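You operate a simulated robot arm through the tools that you are given. There is no shell and no other tool. Be economical: measure what you need, move in short steps, check, and stop when the job is done.

You run a simulated two-armed robot. Do the job below in one go: nothing can be reset, and whatever is moved stays where it is left.

JOB
On the top of the test bench, fold the blue cloth in half, so that it is half as long.

It is judged by the outcome, as a careful person would: the job done as asked, and still so three seconds after it is handed in. It fails if anything else is knocked over, pushed out of place, dropped, spilled or broken. Flat cloth is picked up by pressing the open fingertips on it (5 to 10 N) and closing them slowly along it; thin cloth reads only 2 to 8 mm in the jaws.

ROBOT AND FRAMES
Two 7-joint arms with two-finger parallel grippers on one trunk, on a base that drives. Base frame: it is fixed to the floor where the robot stands at the start and does not move with it; the origin is under the middle of the robot, x ahead of it, y to its left, z up. Units: mm, degrees, N and s.
The left shoulder is at the start at [70, 163, 1095], the right one opposite. Places, roughly: top of the test bench [700, 600, 800]. Payload 3.43 kg a hand.
Tool frame (each hand has its own): the origin (TCP) lies between the finger pads and is the grasp point; the fingertips stand 34 mm ahead of it; z points along the fingers, y is the line along which they close. Largest opening 128 mm; finger width 24, thickness 12; the body of the gripper, 48 by 130 mm, starts 96 mm behind the TCP.
Orientation is that of the tool frame in the base frame, as [roll, pitch, yaw] about the fixed x, y, z axes, in that order (R = Rz(yaw) Ry(pitch) Rx(roll)). With the fingers straight down and closing along the base's y, the tool's x points along the base's -x, its y along +y and its z along -z.

CONTROLS
- The arms move only by the tool arm_command. It takes "left_deltas", "right_deltas" or both (then of equal length, played together; a hand with none holds still); each is a list of rows, each an object of numbers (a shift or turn left out is 0, a gripper value left out holds the last): "dx", "dy", "dz": the shift along the tool's x, y, z in units of 100 mm (1.0 is 100 mm); "wx", "wy", "wz": the turn, a rotation vector about the tool's x, y, z in units of 60 degrees (1.0 is 60 degrees); "hand": the finger opening in cm, from 0 to 12.8. In form: [{"dx": .., "dy": .., "dz": .., "wx": .., "wy": .., "wz": .., "hand": ..}, ...]. A call has 1 to 10 rows; each row is the pose to reach, as a shift and turn from the pose commanded when the call began, along the tool's axes at that moment. A call with a number of a shift or a turn outside -1 to 1 is refused whole. Rows are played at 5 a second. More than 50 mm and 8.6 degrees between two rows, or a gripper value outside its range, and nothing of the call is played. A pose out of reach is approached as far as the arm can. The call stops where the force on the tool passes 40 N (or 10 N more than at its start, if that is more) or the arm is blocked; 0.2 s more then pass. Each finger travels about 153 mm/s and halts on what it meets, pressing with about 31 N; the grip force reading is that of the motor and also rises with nothing between the fingers. The clock runs only during rows and for 0.2 s after the last one: add rows that repeat a pose to give the fingers time. It gives the time, the measured TCP pose, the force on the tool (base axes), the opening and the grip force at its end, in the units of the frame above (readings bear some noise).
- Cameras (640 x 400 px; columns grow to the right, rows downward): "scene" is now at [133.1, 8.2, 1314.9]; the picture's right is [0.12, -0.99, 0.00], its down [-0.65, -0.08, -0.76] and it looks along [0.75, 0.09, -0.65] (base axes); focal length 281 px, centre (320, 200). "left" rides on the left gripper at [76, 11, -160] in its tool frame; the picture's right is [-0.15, 0.99, 0.00], its down [-0.88, -0.13, -0.46] and it looks along [-0.45, -0.07, 0.89] (tool axes); focal length 234 px, centre (320, 200). "right" rides on the right gripper at [76, -11, -160] in its tool frame; the picture's right is [0.15, 0.99, 0.00], its down [-0.88, 0.13, -0.46] and it looks along [-0.45, 0.07, 0.89] (tool axes); focal length 234 px, centre (320, 200). There is no depth. A picture from a camera that has moved, and an enlarged one, comes with that camera's place and axes in the base frame and with its lens.
- camera(camera): a new picture of that camera. It takes no simulated time.
- lift_body(by): slides the trunk up (or, below 0, down) by that many mm; the arms and the scene camera ride with it, the base frame stays. It gives what a move gives, with no picture.
- roll_base(legs): drives the robot by 1 to 6 legs, each [ahead, left, turn to the left] in mm, mm and degrees, along the robot's own axes; the way and the turn of a leg run together, so that a leg with both is an arc; at most 1500 mm and 180 degrees a leg. The arms and the cameras ride along, it lands a little off, and it stops where it bumps. It gives what a move gives.
- head_to(pan, tilt): turns the head with the scene camera to pan (to the left, within 86 degrees either way) and tilt (down, from -29 to 69), counted from straight ahead of the robot. It gives what a move gives.
- zoom(camera, box): a new picture of the part [left, top, right, bottom] of that camera's present view, enlarged. It takes no simulated time.
- sign_off(): hands the job in; it is judged then, once.

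Work in short steps. Places have to be worked out from the pictures, the camera data and where the tool is seen: move nearer, look again, correct. Check each grasp and each placing, and mend what went wrong. You have 120 turns and 88 pictures in all, those below and enlarged ones among them. Open the grippers and draw the arms clear of the work before you hand the job in, unless the task says otherwise; then end with one line.

The tools are called after "Request:" as name(argument=value, ...) on one line, values as JSON. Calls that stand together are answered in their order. arm_command: Moves the arms, as the interface text tells. Its arguments: {"type":"object","properties":{"left_deltas":{"type":"array","items":{"type":"object","properties":{"dx":{"type":"number"},"dy":{"type":"number"},"dz":{"type":"number"},"wx":{"type":"number"},"wy":{"type":"number"},"wz":{"type":"number"},"hand":{"type":"number"}}}},"right_deltas":{"type":"array","items":{"type":"object","properties":{"dx":{"type":"number"},"dy":{"type":"number"},"dz":{"type":"number"},"wx":{"type":"number"},"wy":{"type":"number"},"wz":{"type":"number"},"hand":{"type":"number"}}}}},"required":[]} The other tools are called the same way: lift_body (by) slides the trunk up or down; roll_base (legs) drives the base; head_to (pan, tilt) turns the head that bears the scene camera; camera (camera) takes a picture; zoom (camera, box) takes an enlarged picture of a part of a camera's view; sign_off () hands the job in.

At the start:

```text
clock: 0.0
left_tcp_pos: [567.1, 245.7, 992.5]
left_orientation: [179.9, 0.0, -179.9]
left_wrist_force: [-0.3, 0.8, 0.6]
left_width: 128.0
left_grip_force: 0.0
right_tcp_pos: [495.8, -161.2, 1035.7]
right_orientation: [-179.9, 0.0, 180.0]
right_wrist_force: [0.6, -0.3, -0.3]
right_width: 127.7
right_grip_force: 0.1
trunk travel left (down, up): [-575.0, 365.0]
robot x, y, heading: [-2.6, 0.6, -0.1]
head pan, tilt: [6.8, 40.6]
```

scene: 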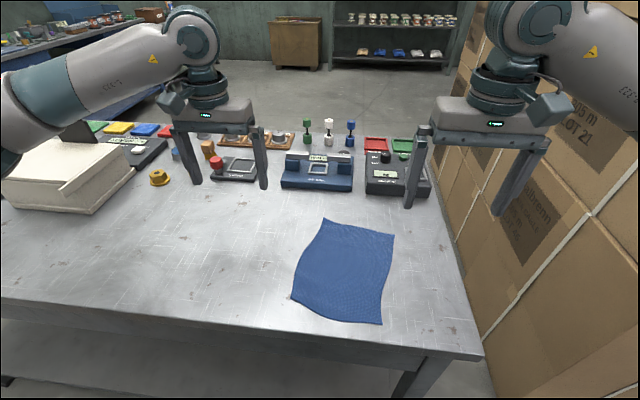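
right: 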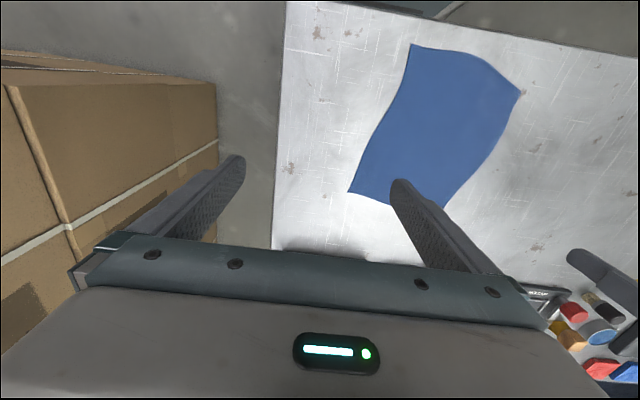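
left: 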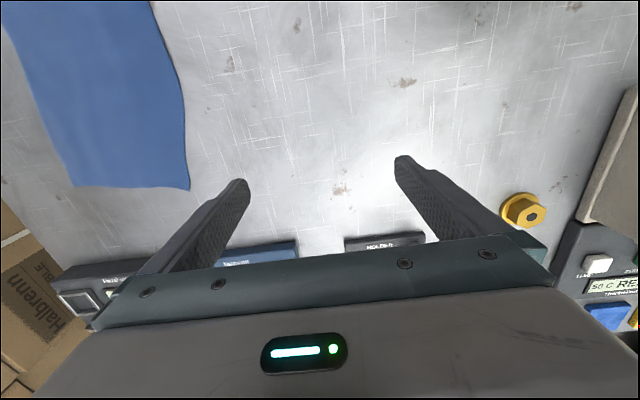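

The cloth is about 235 x 180 mm: far corners near (652,62) and (621,-117), near corners near (421,100) and (389,-75). I'll carry the far edge onto the near edge with both hands. First I'll back the base up so the near edge is comfortably in reach.

Request:
roll_base(legs=[[-160, 0, 0]])

Request:
camera(camera="scene")

Request:
camera(camera="right")

```text
clock: 1.4
left_tcp_pos: [405.5, 245.8, 993.2]
left_orientation: [-180.0, 0.1, -179.8]
left_wrist_force: [0.0, 0.5, 0.5]
left_width: 127.9
left_grip_force: 0.0
right_tcp_pos: [333.2, -160.7, 1035.1]
right_orientation: [179.9, -0.1, 180.0]
right_wrist_force: [-0.3, -0.7, 1.2]
right_width: 127.8
right_grip_force: 0.0
trunk travel left (down, up): [-575.0, 365.0]
robot x, y, heading: [-160.6, -5.6, 0.1]
head pan, tilt: [6.8, 40.6]
```

```text
84 pictures are left
camera scene: at [-29.1, 8.2, 1314.9], right [0.12, -0.99, 0.0], down [-0.65, -0.08, -0.76], along [0.75, 0.09, -0.65], focal length 281 px, centre (320, 200)
```

scene: 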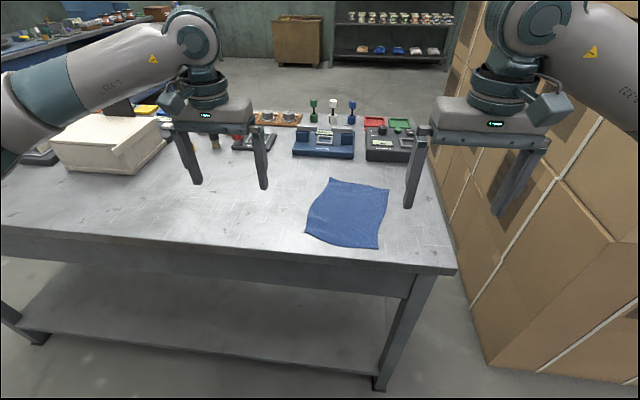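

```text
83 pictures are left
camera right: at [257.4, -172.2, 1193.4], right [-0.15, 0.99, 0.0], down [0.88, 0.13, 0.46], along [0.45, 0.07, -0.89], focal length 234 px, centre (320, 200)
```

right: 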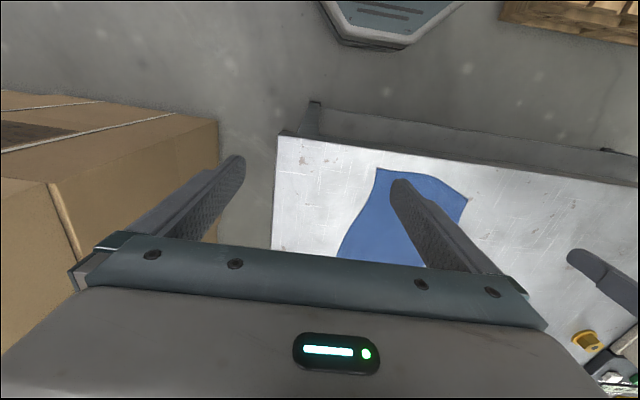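

The base is back 160 mm. I'll zoom in on the cloth to get precise corners.

Request:
zoom(camera="scene", box=[270, 150, 430, 250])

```text
4.00 times, centred on (350, 200) of scene
camera zoom: at [-29.1, 8.2, 1314.9], right [0.12, -0.99, 0.0], down [-0.65, -0.08, -0.76], along [0.75, 0.09, -0.65], focal length 1124 px, centre (200, 200)
```

zoom: 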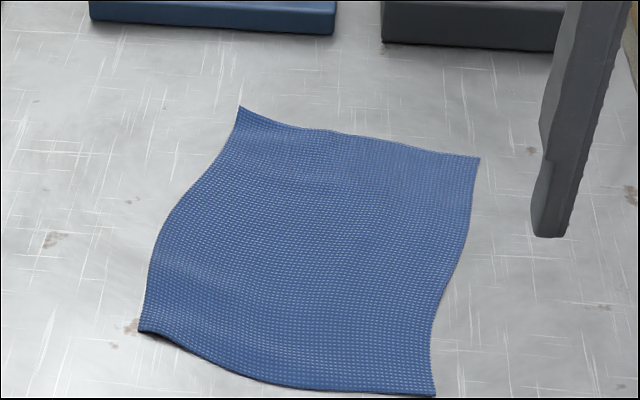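

Triangulating between views puts the cloth (and table top) nearer z≈850, with corners TL(609,57), TR(575,-107), BR(366,-69) and BL(394,93), so it is about 168 x 213 mm. I'll move both hands forward while they are still high.

Request:
arm_command(left_deltas=[{"dx": -0.3, "dy": -0.3, "hand": 2.8}, {"dx": -0.6, "dy": -0.6}, {"dx": -0.9, "dy": -0.8}], right_deltas=[{"dx": -0.33, "dy": 0.1, "hand": 2.8}, {"dx": -0.66, "dy": 0.15}, {"dx": -1.0, "dy": 0.2}])

Request:
arm_command(left_deltas=[{"dx": -0.3, "dy": -0.3, "wz": -0.11}, {"dx": -0.6, "dy": -0.6, "wz": -0.22}, {"dx": -1.0, "dy": -0.9, "dz": 0.2, "wz": -0.333}], right_deltas=[{"dx": -0.33, "dy": 0.1, "wz": -0.11}, {"dx": -0.66, "dy": 0.2, "dz": 0.2, "wz": -0.22}, {"dx": -1.0, "dy": 0.3, "dz": 0.5, "wz": -0.333}])

Request:
camera(camera="left")

Request:
camera(camera="right")

Request:
camera(camera="scene")

```text
clock: 2.2
left_tcp_pos: [495.7, 166.3, 991.0]
left_orientation: [-179.9, -0.1, -179.8]
left_wrist_force: [0.1, 0.1, 0.7]
left_width: 27.8
left_grip_force: 0.0
right_tcp_pos: [436.5, -141.0, 1033.9]
right_orientation: [180.0, -0.1, -180.0]
right_wrist_force: [-0.2, -0.8, 0.1]
right_width: 28.0
right_grip_force: 0.0
trunk travel left (down, up): [-575.0, 365.0]
robot x, y, heading: [-160.0, -0.6, -0.1]
head pan, tilt: [6.8, 40.6]
```

```text
refused: row 3 steps farther than a row can; nothing moved
```

```text
81 pictures are left
camera left: at [421.3, 175.1, 1152.1], right [0.14, 0.99, 0.0], down [0.88, -0.13, 0.45], along [0.45, -0.07, -0.89], focal length 234 px, centre (320, 200)
```

left: 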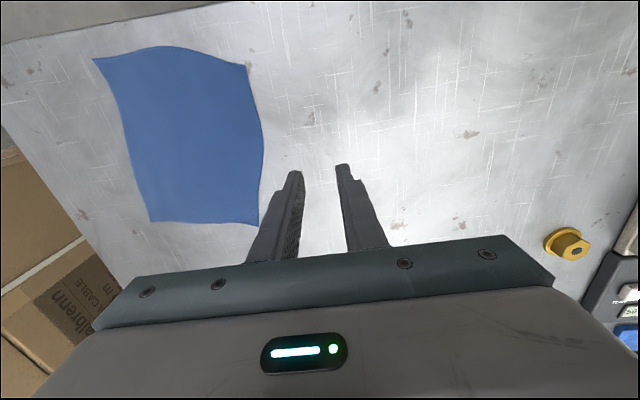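

```text
80 pictures are left
camera right: at [360.3, -152.1, 1192.0], right [-0.15, 0.99, 0.0], down [0.88, 0.13, 0.45], along [0.45, 0.07, -0.89], focal length 234 px, centre (320, 200)
```

right: 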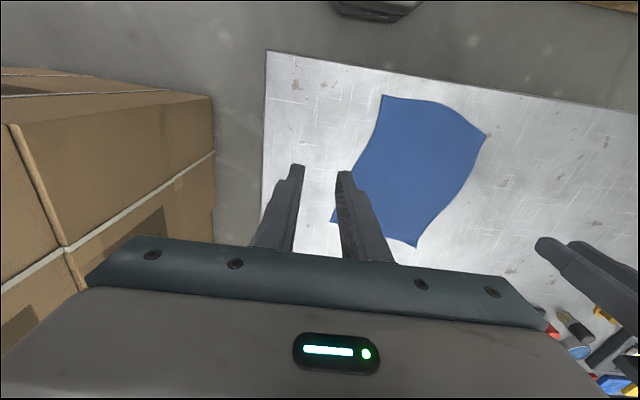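

```text
79 pictures are left
camera scene: at [-26.4, 7.8, 1314.6], right [0.12, -0.99, 0.0], down [-0.65, -0.08, -0.76], along [0.75, 0.09, -0.65], focal length 281 px, centre (320, 200)
```

scene: 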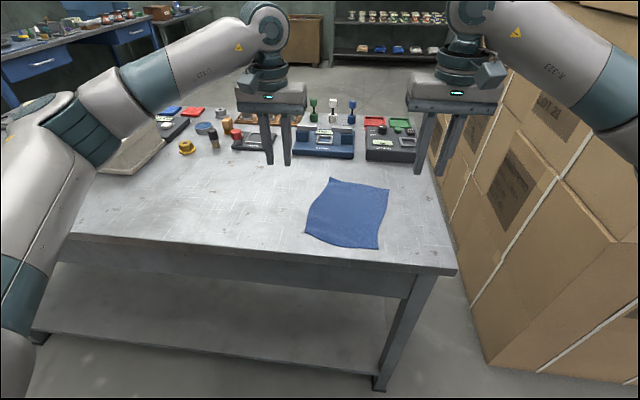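

The left camera agrees: the corners are at (605,51) and (573,-110) with z≈850. The second move was refused because one step was too long, so I'll send it again in smaller steps.

Request:
arm_command(left_deltas=[{"dx": -0.25, "dy": -0.2, "wz": -0.08}, {"dx": -0.5, "dy": -0.4, "wz": -0.16}, {"dx": -0.75, "dy": -0.6, "dz": 0.1, "wz": -0.24}, {"dx": -1.0, "dy": -0.8, "dz": 0.2, "wz": -0.333}], right_deltas=[{"dx": -0.25, "dy": 0.1, "wz": -0.08}, {"dx": -0.5, "dy": 0.2, "dz": 0.2, "wz": -0.16}, {"dx": -0.75, "dy": 0.25, "dz": 0.4, "wz": -0.24}, {"dx": -1.0, "dy": 0.3, "dz": 0.6, "wz": -0.333}])

Request:
camera(camera="left")

Request:
camera(camera="right")

```text
clock: 3.2
left_tcp_pos: [597.4, 84.4, 970.8]
left_orientation: [180.0, -0.1, -159.9]
left_wrist_force: [0.9, -0.9, -0.9]
left_width: 28.2
left_grip_force: 0.1
right_tcp_pos: [534.2, -113.3, 973.4]
right_orientation: [180.0, -0.1, -160.0]
right_wrist_force: [0.2, 0.3, -0.7]
right_width: 28.0
right_grip_force: 0.1
trunk travel left (down, up): [-575.0, 365.0]
robot x, y, heading: [-163.4, 3.5, -0.5]
head pan, tilt: [6.8, 40.6]
```

```text
78 pictures are left
camera left: at [523.5, 68.5, 1131.9], right [-0.2, 0.98, 0.0], down [0.87, 0.18, 0.45], along [0.44, 0.09, -0.89], focal length 234 px, centre (320, 200)
```

left: 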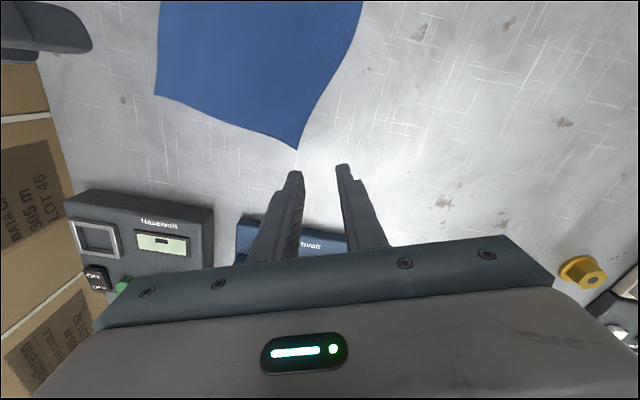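

```text
77 pictures are left
camera right: at [468.2, -148.9, 1131.2], right [-0.48, 0.88, 0.0], down [0.78, 0.42, 0.45], along [0.4, 0.22, -0.89], focal length 234 px, centre (320, 200)
```

right: 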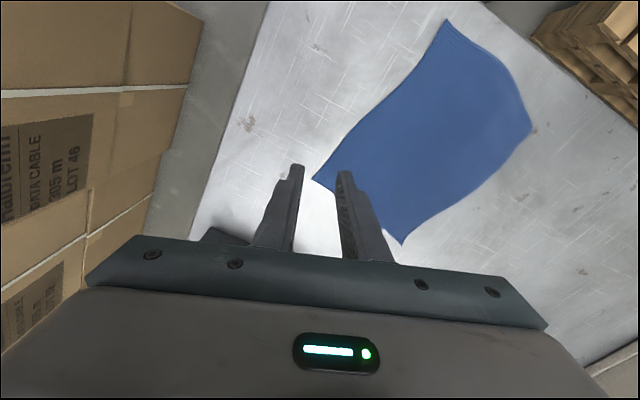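

The refined far corners are TL(603,58) and TR(574,-104). I'll place the hands just inboard of each corner, with fingertips about 25 mm above the surface.

Request:
arm_command(left_deltas=[{"dx": 0.1, "dy": -0.17, "dz": 0.2}, {"dx": 0.19, "dy": -0.346, "dz": 0.4}, {"dx": 0.19, "dy": -0.346, "dz": 0.6}], right_deltas=[{"dx": -0.2, "dy": 0.06, "dz": 0.2}, {"dx": -0.405, "dy": 0.12, "dz": 0.4}, {"dx": -0.405, "dy": 0.12, "dz": 0.63}])

Request:
camera(camera="left")

Request:
camera(camera="right")

Request:
zoom(camera="scene", box=[270, 120, 430, 220])

```text
clock: 4.0
left_tcp_pos: [591.0, 46.9, 913.8]
left_orientation: [-180.0, -0.2, -159.9]
left_wrist_force: [0.3, 0.1, -0.6]
left_width: 28.1
left_grip_force: 0.0
right_tcp_pos: [569.0, -84.9, 911.6]
right_orientation: [180.0, -0.1, -160.1]
right_wrist_force: [-0.3, -0.3, 0.0]
right_width: 27.7
right_grip_force: 0.0
trunk travel left (down, up): [-575.0, 365.0]
robot x, y, heading: [-161.4, 1.1, 0.0]
head pan, tilt: [6.8, 40.6]
```

```text
76 pictures are left
camera left: at [516.3, 29.4, 1073.1], right [-0.2, 0.98, 0.0], down [0.87, 0.18, 0.45], along [0.45, 0.09, -0.89], focal length 234 px, centre (320, 200)
```

left: 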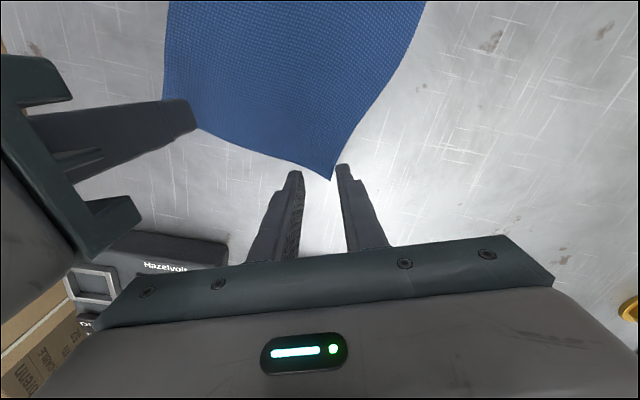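

```text
75 pictures are left
camera right: at [500.5, -122.3, 1069.2], right [-0.48, 0.88, 0.0], down [0.78, 0.42, 0.45], along [0.4, 0.22, -0.89], focal length 234 px, centre (320, 200)
```

right: 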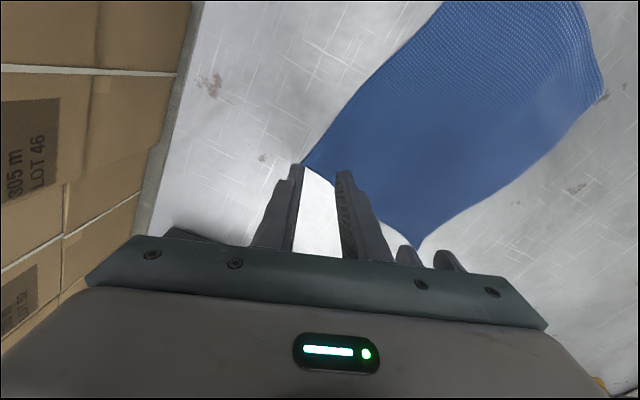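

```text
4.00 times, centred on (350, 170) of scene
camera zoom: at [-27.8, 8.1, 1314.9], right [0.12, -0.99, 0.0], down [-0.65, -0.08, -0.76], along [0.75, 0.09, -0.65], focal length 1124 px, centre (200, 320)
```

zoom: 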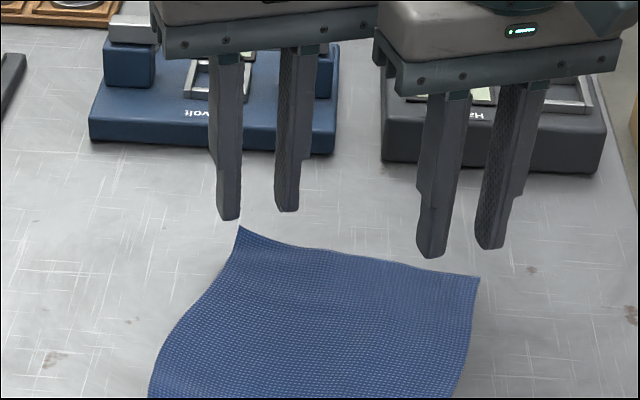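

The geometry is consistent, with the fingertips at z≈878 over points just inside the corners. I'll lower both to tip z≈856, then go on in fine steps.

Request:
arm_command(left_deltas=[{"dz": 0.12}, {"dz": 0.2}, {"dz": 0.24}], right_deltas=[{"dz": 0.1}, {"dz": 0.18}, {"dz": 0.22}])

Request:
zoom(camera="scene", box=[270, 120, 430, 220])

```text
clock: 4.8
left_tcp_pos: [590.0, 46.3, 888.9]
left_orientation: [179.9, 0.0, -159.9]
left_wrist_force: [-0.7, -0.6, 0.0]
left_width: 27.8
left_grip_force: 0.0
right_tcp_pos: [568.4, -85.3, 889.6]
right_orientation: [-179.9, -0.1, -159.9]
right_wrist_force: [-0.9, -0.7, -0.4]
right_width: 28.0
right_grip_force: 0.1
trunk travel left (down, up): [-575.0, 365.0]
robot x, y, heading: [-161.5, -2.6, -0.2]
head pan, tilt: [6.8, 40.6]
```

```text
4.00 times, centred on (350, 170) of scene
camera zoom: at [-28.3, 8.2, 1314.9], right [0.12, -0.99, 0.0], down [-0.65, -0.08, -0.76], along [0.75, 0.09, -0.65], focal length 1124 px, centre (200, 320)
```

zoom: 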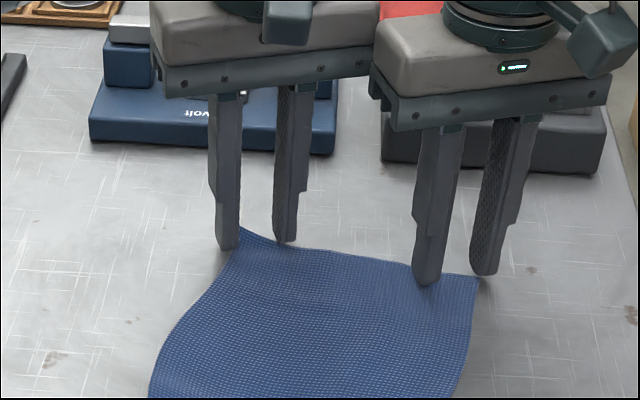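

The outer fingers sit right on the edges, so I'll shift each hand a few mm inboard and then come down in 2 mm steps.

Request:
arm_command(left_deltas=[{"dx": 0.06}, {"dx": 0.06, "dz": 0.02}], right_deltas=[{"dx": 0.036, "dy": 0.07}, {"dx": 0.036, "dy": 0.07, "dz": 0.02}])

Request:
arm_command(left_deltas=[{"dz": 0.01}, {"dz": 0.02}, {"dz": 0.02}], right_deltas=[{"dz": 0.01}, {"dz": 0.02}, {"dz": 0.02}])

```text
clock: 5.4
left_tcp_pos: [584.9, 43.8, 887.0]
left_orientation: [-179.9, -0.1, -159.9]
left_wrist_force: [-0.3, 0.2, -0.5]
left_width: 27.9
left_grip_force: 0.0
right_tcp_pos: [562.0, -80.5, 888.0]
right_orientation: [179.9, 0.0, -160.0]
right_wrist_force: [-0.2, -0.1, 0.3]
right_width: 28.2
right_grip_force: 0.1
trunk travel left (down, up): [-575.0, 365.0]
robot x, y, heading: [-161.0, 0.5, -0.1]
head pan, tilt: [6.8, 40.6]
```

```text
clock: 6.2
left_tcp_pos: [584.3, 44.4, 884.9]
left_orientation: [-180.0, 0.0, -159.9]
left_wrist_force: [0.1, -0.9, 4.2]
left_width: 28.3
left_grip_force: 0.0
right_tcp_pos: [562.4, -81.3, 885.7]
right_orientation: [-180.0, -0.1, -160.0]
right_wrist_force: [-0.6, -0.2, 0.7]
right_width: 28.3
right_grip_force: 0.1
trunk travel left (down, up): [-575.0, 365.0]
robot x, y, heading: [-160.4, -0.4, 0.0]
head pan, tilt: [6.8, 40.6]
```

The left hand is in contact at 4 N, and the right is about 1–2 mm above the cloth. I'll ease both down a bit more.

Request:
arm_command(left_deltas=[{"dz": 0.003}, {"dz": 0.003}, {"dz": 0.003}], right_deltas=[{"dz": 0.006}, {"dz": 0.012}, {"dz": 0.012}])

```text
clock: 7.0
left_tcp_pos: [584.3, 45.8, 885.9]
left_orientation: [-179.9, 0.1, -159.9]
left_wrist_force: [1.6, 0.3, 8.9]
left_width: 28.2
left_grip_force: 0.0
right_tcp_pos: [562.2, -80.6, 886.3]
right_orientation: [-180.0, -0.2, -160.0]
right_wrist_force: [0.7, 0.3, 1.3]
right_width: 28.0
right_grip_force: 0.0
trunk travel left (down, up): [-575.0, 365.0]
robot x, y, heading: [-159.7, 1.3, -0.0]
head pan, tilt: [6.8, 40.6]
```

The left hand presses at 8.9 N, which is good. The right needs slightly more.

Request:
arm_command(right_deltas=[{"dz": 0.005}, {"dz": 0.008}, {"dz": 0.008}])

```text
clock: 7.8
left_tcp_pos: [584.1, 44.8, 886.1]
left_orientation: [-179.9, 0.0, -159.9]
left_wrist_force: [1.3, 0.1, 8.5]
left_width: 27.8
left_grip_force: 0.0
right_tcp_pos: [561.2, -80.5, 885.9]
right_orientation: [179.9, 0.1, -159.9]
right_wrist_force: [1.1, -0.2, 5.1]
right_width: 28.1
right_grip_force: 0.1
trunk travel left (down, up): [-575.0, 365.0]
robot x, y, heading: [-161.5, -0.4, 0.1]
head pan, tilt: [6.8, 40.6]
```

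Both hands are pressing in the 5–10 N range. I'll close the fingers slowly.

Request:
arm_command(left_deltas=[{"hand": 2.5}, {"hand": 2.2}, {"hand": 1.9}, {"hand": 1.6}, {"hand": 1.3}, {"hand": 1.0}, {"hand": 0.7}, {"hand": 0.4}, {"hand": 0.0}, {"hand": 0.0}], right_deltas=[{"hand": 2.5, "dz": 0.002}, {"hand": 2.2, "dz": 0.002}, {"hand": 1.9, "dz": 0.002}, {"hand": 1.6, "dz": 0.002}, {"hand": 1.3, "dz": 0.002}, {"hand": 1.0, "dz": 0.002}, {"hand": 0.7, "dz": 0.002}, {"hand": 0.4, "dz": 0.002}, {"hand": 0.0, "dz": 0.002}, {"hand": 0.0, "dz": 0.002}])

Request:
zoom(camera="scene", box=[270, 120, 430, 220])

```text
clock: 10.0
left_tcp_pos: [584.1, 44.3, 886.5]
left_orientation: [-180.0, 0.1, -159.9]
left_wrist_force: [-0.2, -1.0, 5.0]
left_width: 2.0
left_grip_force: 30.9
right_tcp_pos: [559.9, -80.9, 885.9]
right_orientation: [179.9, 0.1, -160.0]
right_wrist_force: [0.8, 0.2, 11.9]
right_width: 0.2
right_grip_force: 31.0
trunk travel left (down, up): [-575.0, 365.0]
robot x, y, heading: [-161.1, 1.4, -0.0]
head pan, tilt: [6.8, 40.6]
```

```text
4.00 times, centred on (350, 170) of scene
camera zoom: at [-30.4, 8.2, 1315.1], right [0.12, -0.99, 0.0], down [-0.65, -0.08, -0.76], along [0.75, 0.09, -0.65], focal length 1124 px, centre (200, 320)
```

zoom: 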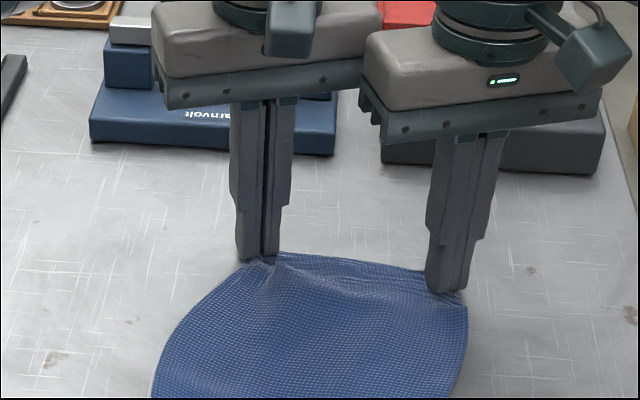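

The left hand has cloth (2.0 mm) but the right shows 0.2 mm and missed. I'll raise the right slightly, reopen, shift about 4 mm inboard and press again.

Request:
arm_command(right_deltas=[{"dz": -0.06}, {"dz": -0.06, "hand": 2.0}, {"dz": -0.06, "dx": 0.04, "hand": 3.0}, {"dz": -0.06, "dx": 0.04, "hand": 3.0}, {"dz": -0.03, "dx": 0.04}, {"dz": -0.01, "dx": 0.04}, {"dz": -0.005, "dx": 0.04}, {"dz": -0.005, "dx": 0.04}])

Request:
zoom(camera="scene", box=[290, 130, 410, 205])

Request:
camera(camera="right")

```text
clock: 11.8
left_tcp_pos: [584.3, 44.5, 885.4]
left_orientation: [179.9, 0.0, -159.9]
left_wrist_force: [1.8, 0.1, 10.8]
left_width: 2.0
left_grip_force: 30.7
right_tcp_pos: [558.0, -81.7, 885.9]
right_orientation: [180.0, 0.0, -160.0]
right_wrist_force: [0.0, -1.1, 2.0]
right_width: 29.9
right_grip_force: 0.1
trunk travel left (down, up): [-575.0, 365.0]
robot x, y, heading: [-161.9, 3.1, 0.3]
head pan, tilt: [6.8, 40.6]
```

```text
5.33 times, centred on (350, 168) of scene
camera zoom: at [-29.8, 8.1, 1315.1], right [0.12, -0.99, 0.0], down [-0.65, -0.08, -0.76], along [0.75, 0.09, -0.65], focal length 1499 px, centre (160, 373)
```

zoom: 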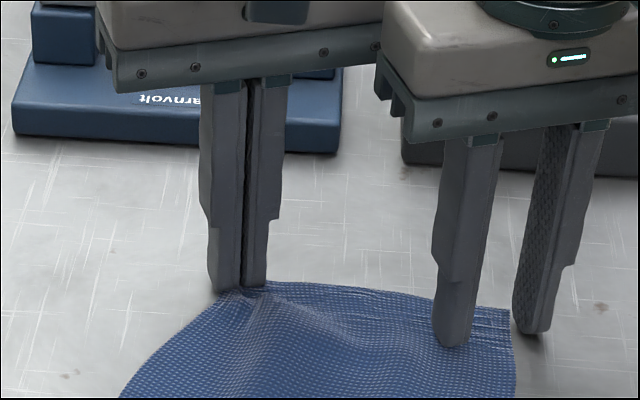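

```text
70 pictures are left
camera right: at [489.8, -118.4, 1043.5], right [-0.48, 0.88, 0.0], down [0.78, 0.42, 0.46], along [0.4, 0.22, -0.89], focal length 234 px, centre (320, 200)
```

right: 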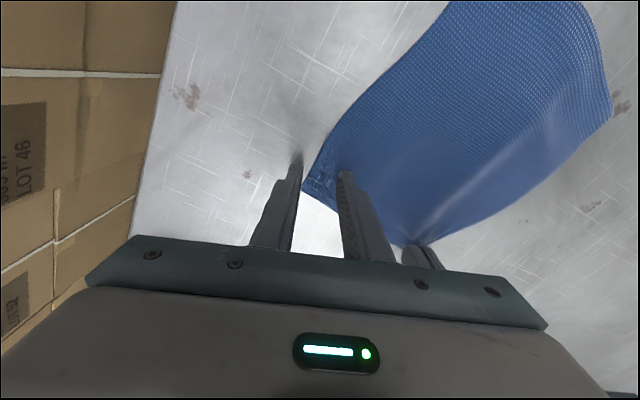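

The right outer finger stands off the cloth. I'll lift, shift about 13 mm inboard along tool y and press again.

Request:
arm_command(right_deltas=[{"dz": -0.06}, {"dz": -0.06, "dy": 0.07, "dx": 0.03}, {"dz": -0.06, "dy": 0.13, "dx": 0.05}, {"dz": -0.03, "dy": 0.13, "dx": 0.05}, {"dz": -0.01, "dy": 0.13, "dx": 0.05}, {"dz": 0.0, "dy": 0.13, "dx": 0.05}, {"dz": 0.006, "dy": 0.13, "dx": 0.05}, {"dz": 0.006, "dy": 0.13, "dx": 0.05}])

Request:
zoom(camera="scene", box=[290, 130, 410, 205])

```text
clock: 13.6
left_tcp_pos: [583.8, 45.2, 885.5]
left_orientation: [179.9, 0.0, -159.9]
left_wrist_force: [1.5, -0.3, 9.7]
left_width: 1.8
left_grip_force: 31.4
right_tcp_pos: [548.1, -72.4, 885.3]
right_orientation: [180.0, 0.1, -160.0]
right_wrist_force: [1.6, 0.0, 7.3]
right_width: 30.4
right_grip_force: 0.1
trunk travel left (down, up): [-575.0, 365.0]
robot x, y, heading: [-159.0, 3.8, 0.1]
head pan, tilt: [6.8, 40.6]
```

```text
5.33 times, centred on (350, 168) of scene
camera zoom: at [-30.2, 8.1, 1315.2], right [0.12, -0.99, 0.0], down [-0.65, -0.08, -0.76], along [0.75, 0.09, -0.65], focal length 1499 px, centre (160, 373)
```

zoom: 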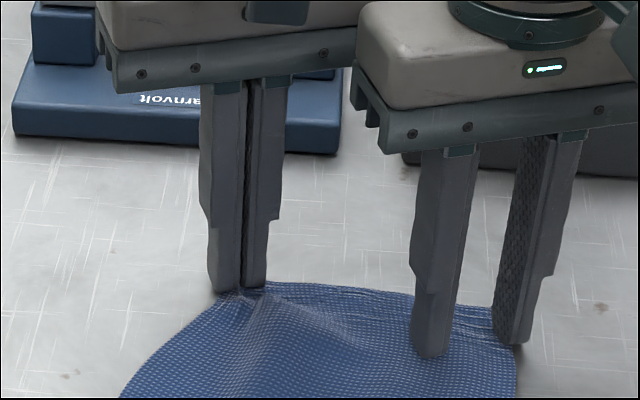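

The right fingers are both on the cloth now, pressing at 7 N. I'll close them slowly.

Request:
arm_command(right_deltas=[{"hand": 2.6}, {"hand": 2.2}, {"hand": 1.9}, {"hand": 1.6}, {"hand": 1.3}, {"hand": 1.0}, {"hand": 0.7}, {"hand": 0.4}, {"hand": 0.0}, {"hand": 0.0}])

Request:
zoom(camera="scene", box=[290, 130, 410, 205])

```text
clock: 15.8
left_tcp_pos: [582.5, 44.9, 885.4]
left_orientation: [-179.9, 0.2, -160.0]
left_wrist_force: [0.3, 0.2, 3.8]
left_width: 1.9
left_grip_force: 30.9
right_tcp_pos: [547.9, -71.2, 885.9]
right_orientation: [-179.9, 0.1, -160.0]
right_wrist_force: [0.4, 1.2, 13.9]
right_width: 1.9
right_grip_force: 31.0
trunk travel left (down, up): [-575.0, 365.0]
robot x, y, heading: [-162.3, 0.3, -0.0]
head pan, tilt: [6.8, 40.6]
```

```text
5.33 times, centred on (350, 168) of scene
camera zoom: at [-30.5, 8.2, 1315.2], right [0.12, -0.99, 0.0], down [-0.65, -0.08, -0.76], along [0.75, 0.09, -0.65], focal length 1499 px, centre (160, 373)
```

zoom: 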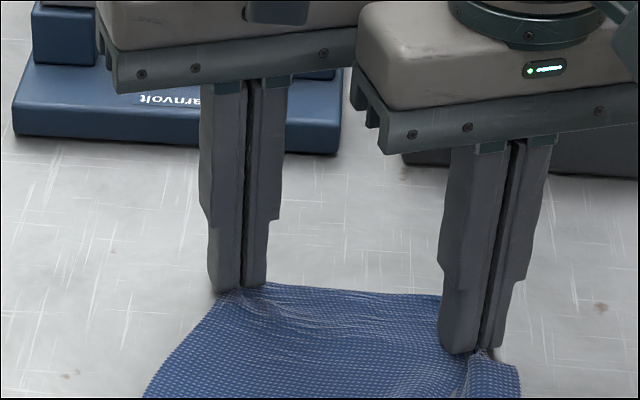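

Both hands read 1.9 mm. I'll test-lift both by 40 mm, drifting slightly inward along the fold.

Request:
arm_command(left_deltas=[{"dz": -0.1}, {"dz": -0.2}, {"dz": -0.3}, {"dz": -0.4}], right_deltas=[{"dz": -0.1}, {"dz": -0.2}, {"dz": -0.3}, {"dz": -0.4}])

Request:
camera(camera="scene")

Request:
camera(camera="right")

Request:
camera(camera="left")

```text
clock: 16.8
left_tcp_pos: [582.9, 44.7, 924.9]
left_orientation: [-179.9, 0.0, -160.0]
left_wrist_force: [0.3, -0.4, -0.1]
left_width: 1.8
left_grip_force: 30.6
right_tcp_pos: [548.2, -72.3, 925.1]
right_orientation: [-180.0, 0.1, -160.0]
right_wrist_force: [0.0, 0.8, -0.3]
right_width: 1.9
right_grip_force: 30.6
trunk travel left (down, up): [-575.0, 365.0]
robot x, y, heading: [-159.4, 1.9, -0.0]
head pan, tilt: [6.8, 40.6]
```

```text
67 pictures are left
camera scene: at [-29.1, 8.2, 1314.9], right [0.12, -0.99, 0.0], down [-0.65, -0.08, -0.76], along [0.75, 0.09, -0.65], focal length 281 px, centre (320, 200)
```

scene: 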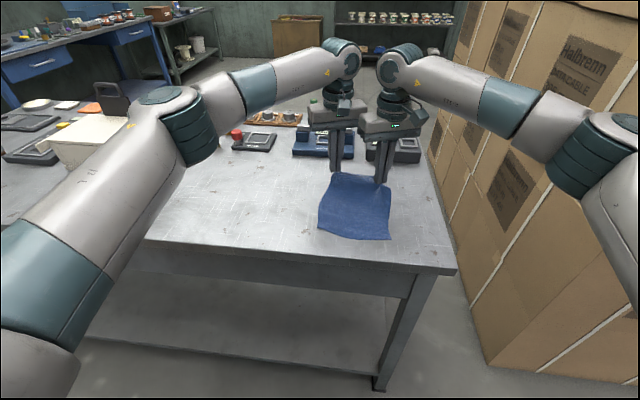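

```text
66 pictures are left
camera right: at [481.3, -108.3, 1082.1], right [-0.48, 0.88, 0.0], down [0.78, 0.42, 0.46], along [0.4, 0.22, -0.89], focal length 234 px, centre (320, 200)
```

right: 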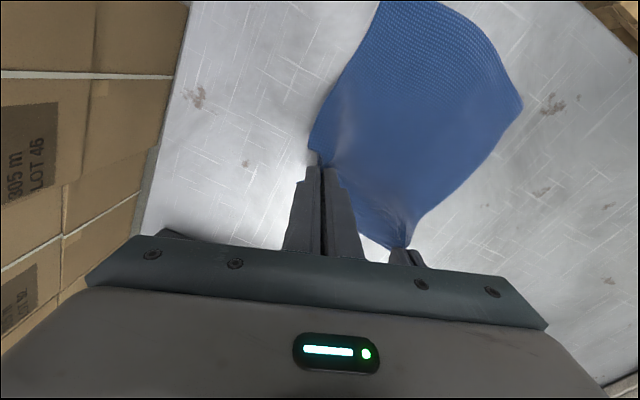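

```text
65 pictures are left
camera left: at [508.7, 27.6, 1085.1], right [-0.2, 0.98, 0.0], down [0.87, 0.18, 0.46], along [0.45, 0.09, -0.89], focal length 234 px, centre (320, 200)
```

left: 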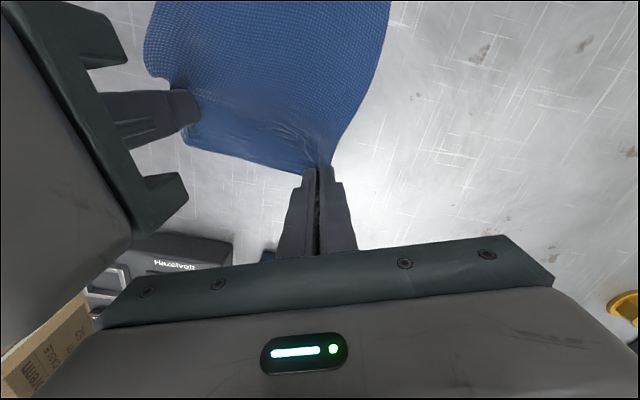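

Both grips hold. Now I'll check where the near edge and its corners lie.

Request:
zoom(camera="scene", box=[270, 150, 430, 250])

```text
4.00 times, centred on (350, 200) of scene
camera zoom: at [-29.1, 8.2, 1314.9], right [0.12, -0.99, 0.0], down [-0.65, -0.08, -0.76], along [0.75, 0.09, -0.65], focal length 1124 px, centre (200, 200)
```

zoom: 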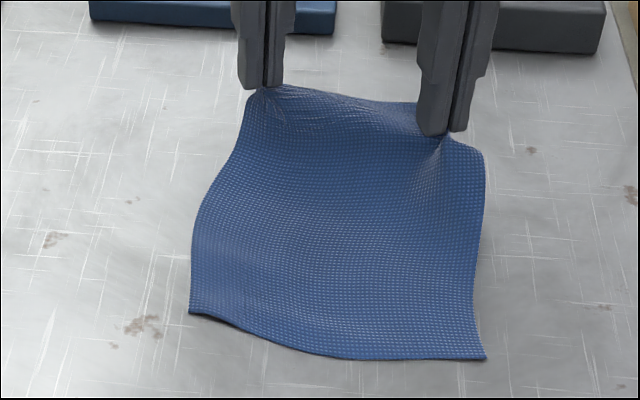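

The near edge now runs from BL(411,67) to BR(396,-98). I'll bring the gripped edge up and back over the fold line, yawing both hands 15° more so the gripper bodies keep clear of each other.

Request:
arm_command(left_deltas=[{"dx": 0.12, "dy": 0.05, "dz": -0.14, "wz": -0.05}, {"dx": 0.27, "dy": 0.11, "dz": -0.25, "wz": -0.1}, {"dx": 0.43, "dy": 0.17, "dz": -0.34, "wz": -0.15}, {"dx": 0.58, "dy": 0.24, "dz": -0.4, "wz": -0.2}, {"dx": 0.74, "dy": 0.3, "dz": -0.42, "wz": -0.25}], right_deltas=[{"dx": 0.11, "dy": 0.04, "dz": -0.14, "wz": -0.05}, {"dx": 0.24, "dy": 0.09, "dz": -0.25, "wz": -0.1}, {"dx": 0.38, "dy": 0.15, "dz": -0.34, "wz": -0.15}, {"dx": 0.52, "dy": 0.2, "dz": -0.4, "wz": -0.2}, {"dx": 0.655, "dy": 0.25, "dz": -0.42, "wz": -0.25}])

Request:
camera(camera="scene")

```text
clock: 18.0
left_tcp_pos: [503.2, 46.9, 967.7]
left_orientation: [-180.0, 0.0, -144.9]
left_wrist_force: [-0.4, -2.0, 0.5]
left_width: 1.9
left_grip_force: 31.0
right_tcp_pos: [477.7, -70.7, 966.3]
right_orientation: [-179.9, 0.1, -144.9]
right_wrist_force: [0.1, 0.8, -0.1]
right_width: 1.9
right_grip_force: 30.4
trunk travel left (down, up): [-575.0, 365.0]
robot x, y, heading: [-163.0, -0.8, 0.1]
head pan, tilt: [6.8, 40.6]
```

```text
63 pictures are left
camera scene: at [-28.8, 8.2, 1314.9], right [0.12, -0.99, 0.0], down [-0.65, -0.08, -0.76], along [0.75, 0.09, -0.65], focal length 281 px, centre (320, 200)
```

scene: 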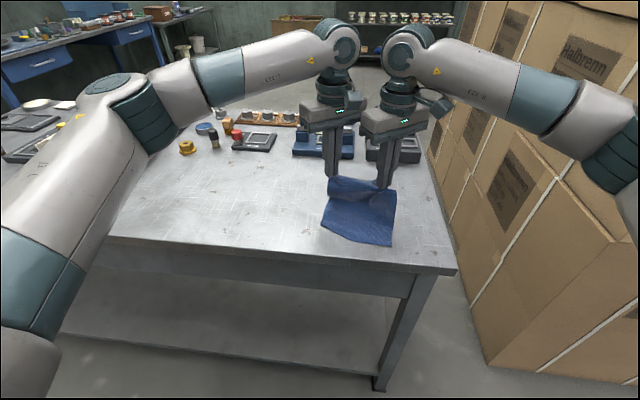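

Request:
zoom(camera="scene", box=[280, 150, 440, 250])

```text
4.00 times, centred on (360, 200) of scene
camera zoom: at [-28.8, 8.2, 1314.9], right [0.12, -0.99, 0.0], down [-0.65, -0.08, -0.76], along [0.75, 0.09, -0.65], focal length 1124 px, centre (160, 200)
```

zoom: 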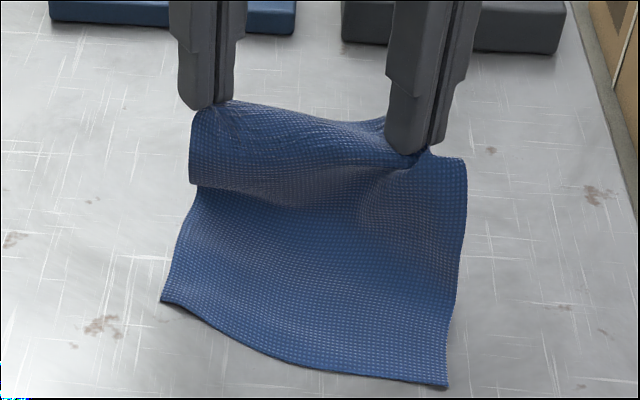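

The near edge is now about BL(422,61) to BR(375,-97), parallel to the held edge. I'll carry the held edge further back and tilt the fingers forward 25° about the edge line, so the edge turns over naturally.

Request:
arm_command(left_deltas=[{"dx": 0.1, "dy": 0.08, "dz": 0.03, "wx": 0.0815, "wy": -0.065}, {"dx": 0.2, "dy": 0.157, "dz": 0.08, "wx": 0.163, "wy": -0.13}, {"dx": 0.31, "dy": 0.235, "dz": 0.15, "wx": 0.245, "wy": -0.195}, {"dx": 0.413, "dy": 0.314, "dz": 0.23, "wx": 0.326, "wy": -0.259}], right_deltas=[{"dx": 0.11, "dy": 0.083, "dz": 0.03, "wx": 0.0815, "wy": -0.065}, {"dx": 0.22, "dy": 0.165, "dz": 0.08, "wx": 0.163, "wy": -0.13}, {"dx": 0.33, "dy": 0.248, "dz": 0.15, "wx": 0.245, "wy": -0.195}, {"dx": 0.437, "dy": 0.33, "dz": 0.23, "wx": 0.326, "wy": -0.259}])

Request:
zoom(camera="scene", box=[256, 130, 448, 250])

```text
clock: 19.0
left_tcp_pos: [451.0, 49.2, 944.3]
left_orientation: [-159.9, 15.2, -142.2]
left_wrist_force: [-0.2, -1.5, -0.5]
left_width: 1.9
left_grip_force: 31.3
right_tcp_pos: [423.5, -67.2, 943.0]
right_orientation: [-159.9, 15.3, -142.2]
right_wrist_force: [1.2, 1.5, 0.4]
right_width: 1.9
right_grip_force: 30.9
trunk travel left (down, up): [-575.0, 365.0]
robot x, y, heading: [-160.2, 5.2, -0.3]
head pan, tilt: [6.8, 40.6]
```

```text
3.33 times, centred on (352, 190) of scene
camera zoom: at [-29.2, 9.0, 1315.0], right [0.12, -0.99, 0.0], down [-0.65, -0.08, -0.76], along [0.75, 0.09, -0.65], focal length 937 px, centre (213, 233)
```

zoom: 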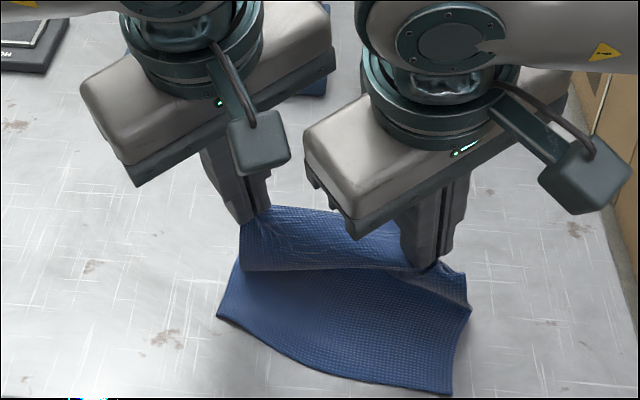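

Tips are at about (465,45,913) and (437,-71,912), and the near corners haven't moved. Next I'll tilt 20° more and bring the tips down to about z 862 over the near edge.

Request:
arm_command(left_deltas=[{"dx": 0.1, "dy": 0.087, "dz": 0.04, "wx": 0.052, "wy": -0.041}, {"dx": 0.2, "dy": 0.175, "dz": 0.1, "wx": 0.104, "wy": -0.083}, {"dx": 0.3, "dy": 0.262, "dz": 0.17, "wx": 0.157, "wy": -0.124}, {"dx": 0.4, "dy": 0.35, "dz": 0.25, "wx": 0.209, "wy": -0.166}, {"dx": 0.504, "dy": 0.437, "dz": 0.334, "wx": 0.261, "wy": -0.207}], right_deltas=[{"dx": 0.106, "dy": 0.088, "dz": 0.04, "wx": 0.052, "wy": -0.041}, {"dx": 0.212, "dy": 0.176, "dz": 0.1, "wx": 0.104, "wy": -0.083}, {"dx": 0.318, "dy": 0.264, "dz": 0.16, "wx": 0.157, "wy": -0.124}, {"dx": 0.424, "dy": 0.353, "dz": 0.23, "wx": 0.209, "wy": -0.166}, {"dx": 0.53, "dy": 0.441, "dz": 0.314, "wx": 0.261, "wy": -0.207}])

Request:
zoom(camera="scene", box=[256, 130, 448, 250])

Request:
camera(camera="left")

Request:
camera(camera="right")

```text
clock: 20.2
left_tcp_pos: [405.9, 50.6, 887.3]
left_orientation: [-141.8, 26.1, -135.8]
left_wrist_force: [0.4, -1.9, 3.5]
left_width: 1.7
left_grip_force: 31.0
right_tcp_pos: [373.9, -67.1, 887.7]
right_orientation: [-141.8, 26.2, -135.9]
right_wrist_force: [1.1, 2.0, 3.2]
right_width: 1.8
right_grip_force: 30.7
trunk travel left (down, up): [-575.0, 365.0]
robot x, y, heading: [-161.8, 3.2, -0.3]
head pan, tilt: [6.8, 40.6]
```

```text
3.33 times, centred on (352, 190) of scene
camera zoom: at [-29.4, 8.8, 1315.3], right [0.12, -0.99, 0.0], down [-0.65, -0.08, -0.76], along [0.75, 0.09, -0.65], focal length 937 px, centre (213, 233)
```

zoom: 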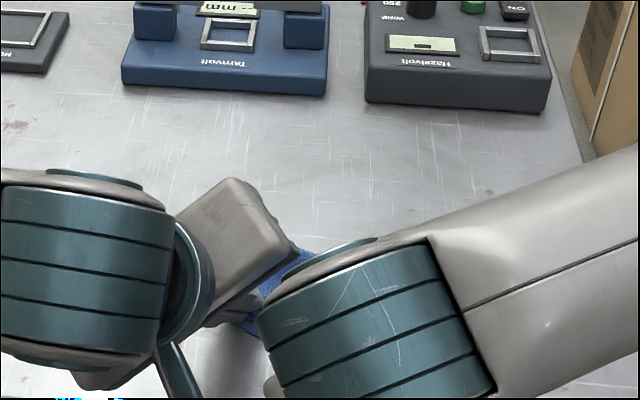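

```text
59 pictures are left
camera left: at [243.9, 43.3, 960.5], right [-0.26, 0.84, -0.49], down [0.3, 0.55, 0.78], along [0.92, 0.05, -0.39], focal length 234 px, centre (320, 200)
```

left: 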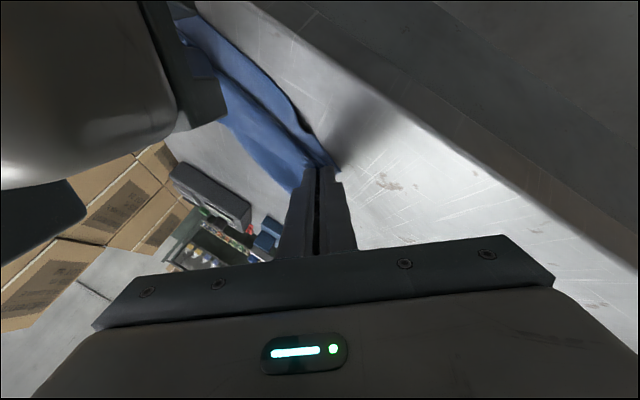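

```text
58 pictures are left
camera right: at [220.1, -90.7, 970.8], right [-0.44, 0.65, -0.61], down [0.21, 0.74, 0.64], along [0.87, 0.15, -0.47], focal length 234 px, centre (320, 200)
```

right: 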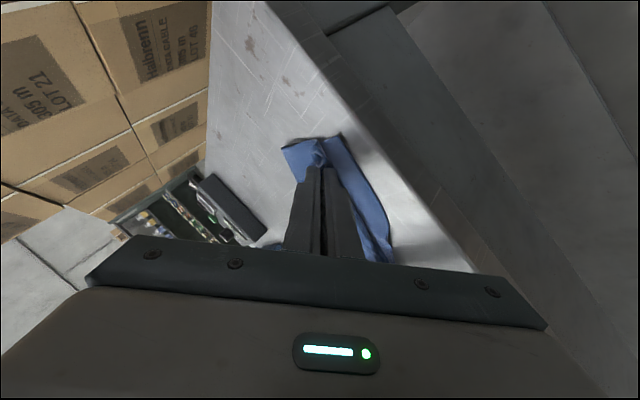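

The tips are at the near-edge targets, (429,44,863) and (397,-74,864), with light contact. I'll open slowly while easing back along the fingers.

Request:
arm_command(left_deltas=[{"hand": 0.5, "dz": -0.01}, {"hand": 1.0, "dz": -0.03}, {"hand": 1.6, "dz": -0.05}, {"hand": 2.2, "dz": -0.07}, {"hand": 2.6, "dz": -0.1}, {"hand": 2.6, "dz": -0.15}], right_deltas=[{"hand": 0.5, "dz": -0.01}, {"hand": 1.0, "dz": -0.03}, {"hand": 1.6, "dz": -0.05}, {"hand": 2.2, "dz": -0.07}, {"hand": 2.6, "dz": -0.1}, {"hand": 2.6, "dz": -0.15}])

Request:
camera(camera="left")

Request:
camera(camera="right")

```text
clock: 21.6
left_tcp_pos: [395.0, 54.5, 893.5]
left_orientation: [-142.1, 26.0, -135.8]
left_wrist_force: [-0.1, 0.0, -0.2]
left_width: 26.3
left_grip_force: 0.1
right_tcp_pos: [364.2, -64.2, 896.9]
right_orientation: [-142.0, 26.1, -135.9]
right_wrist_force: [-0.1, -0.1, 0.6]
right_width: 26.0
right_grip_force: 0.1
trunk travel left (down, up): [-575.0, 365.0]
robot x, y, heading: [-160.6, 0.1, -0.2]
head pan, tilt: [6.8, 40.6]
```

```text
57 pictures are left
camera left: at [234.3, 45.8, 969.2], right [-0.26, 0.84, -0.48], down [0.31, 0.54, 0.78], along [0.92, 0.05, -0.4], focal length 234 px, centre (320, 200)
```

left: 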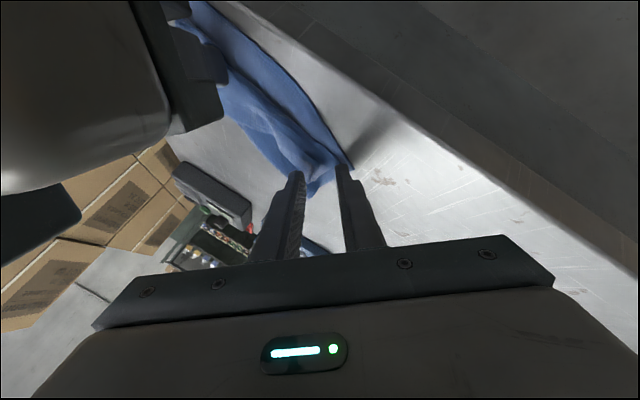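

```text
56 pictures are left
camera right: at [210.1, -88.1, 980.8], right [-0.45, 0.65, -0.61], down [0.21, 0.74, 0.64], along [0.87, 0.15, -0.47], focal length 234 px, centre (320, 200)
```

right: 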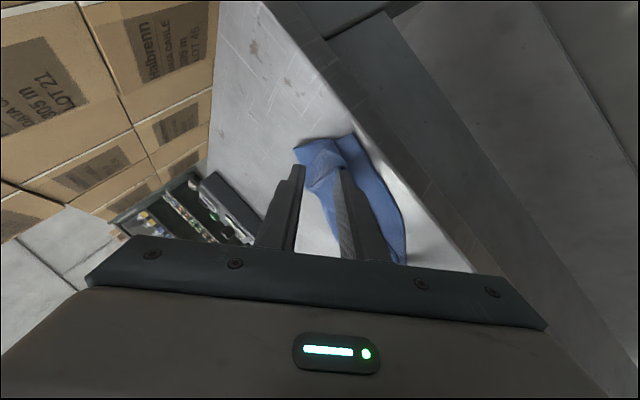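

Released. I'll withdraw both hands up and back to look.

Request:
arm_command(left_deltas=[{"dx": -0.08, "dy": -0.1, "dz": -0.17}, {"dx": -0.16, "dy": -0.2, "dz": -0.34}, {"dx": -0.24, "dy": -0.3, "dz": -0.51}, {"dx": -0.32, "dy": -0.4, "dz": -0.68}, {"dx": -0.4, "dy": -0.5, "dz": -0.85}], right_deltas=[{"dx": -0.08, "dy": -0.1, "dz": -0.17}, {"dx": -0.16, "dy": -0.2, "dz": -0.34}, {"dx": -0.24, "dy": -0.3, "dz": -0.51}, {"dx": -0.32, "dy": -0.4, "dz": -0.68}, {"dx": -0.4, "dy": -0.5, "dz": -0.85}])

Request:
camera(camera="scene")

Request:
camera(camera="left")

```text
clock: 22.8
left_tcp_pos: [379.1, 57.7, 1001.0]
left_orientation: [-142.0, 26.1, -135.8]
left_wrist_force: [-0.3, 0.1, -0.5]
left_width: 25.9
left_grip_force: 0.0
right_tcp_pos: [349.3, -62.3, 1001.4]
right_orientation: [-142.0, 26.1, -135.9]
right_wrist_force: [-1.1, -0.1, 0.4]
right_width: 26.1
right_grip_force: 0.1
trunk travel left (down, up): [-575.0, 365.0]
robot x, y, heading: [-159.2, 1.3, -0.1]
head pan, tilt: [6.8, 40.6]
```

```text
55 pictures are left
camera scene: at [-29.3, 8.1, 1314.9], right [0.12, -0.99, 0.0], down [-0.65, -0.08, -0.76], along [0.75, 0.09, -0.65], focal length 281 px, centre (320, 200)
```

scene: 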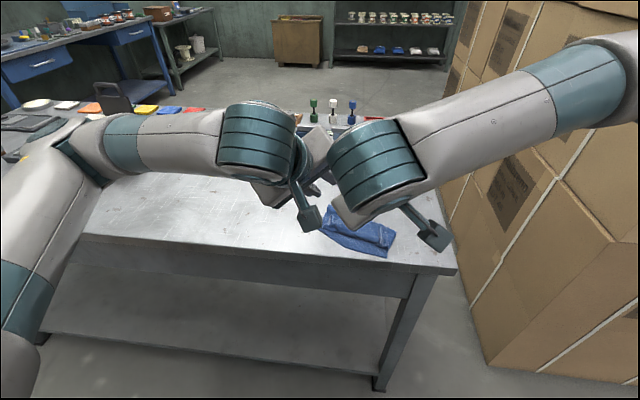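

```text
54 pictures are left
camera left: at [219.8, 49.7, 1075.8], right [-0.26, 0.84, -0.48], down [0.3, 0.54, 0.78], along [0.92, 0.05, -0.39], focal length 234 px, centre (320, 200)
```

left: 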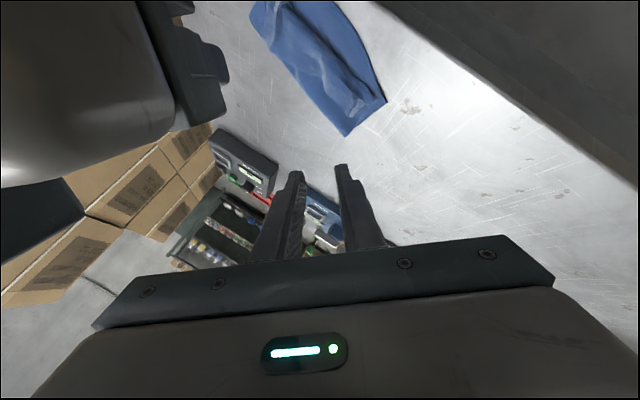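

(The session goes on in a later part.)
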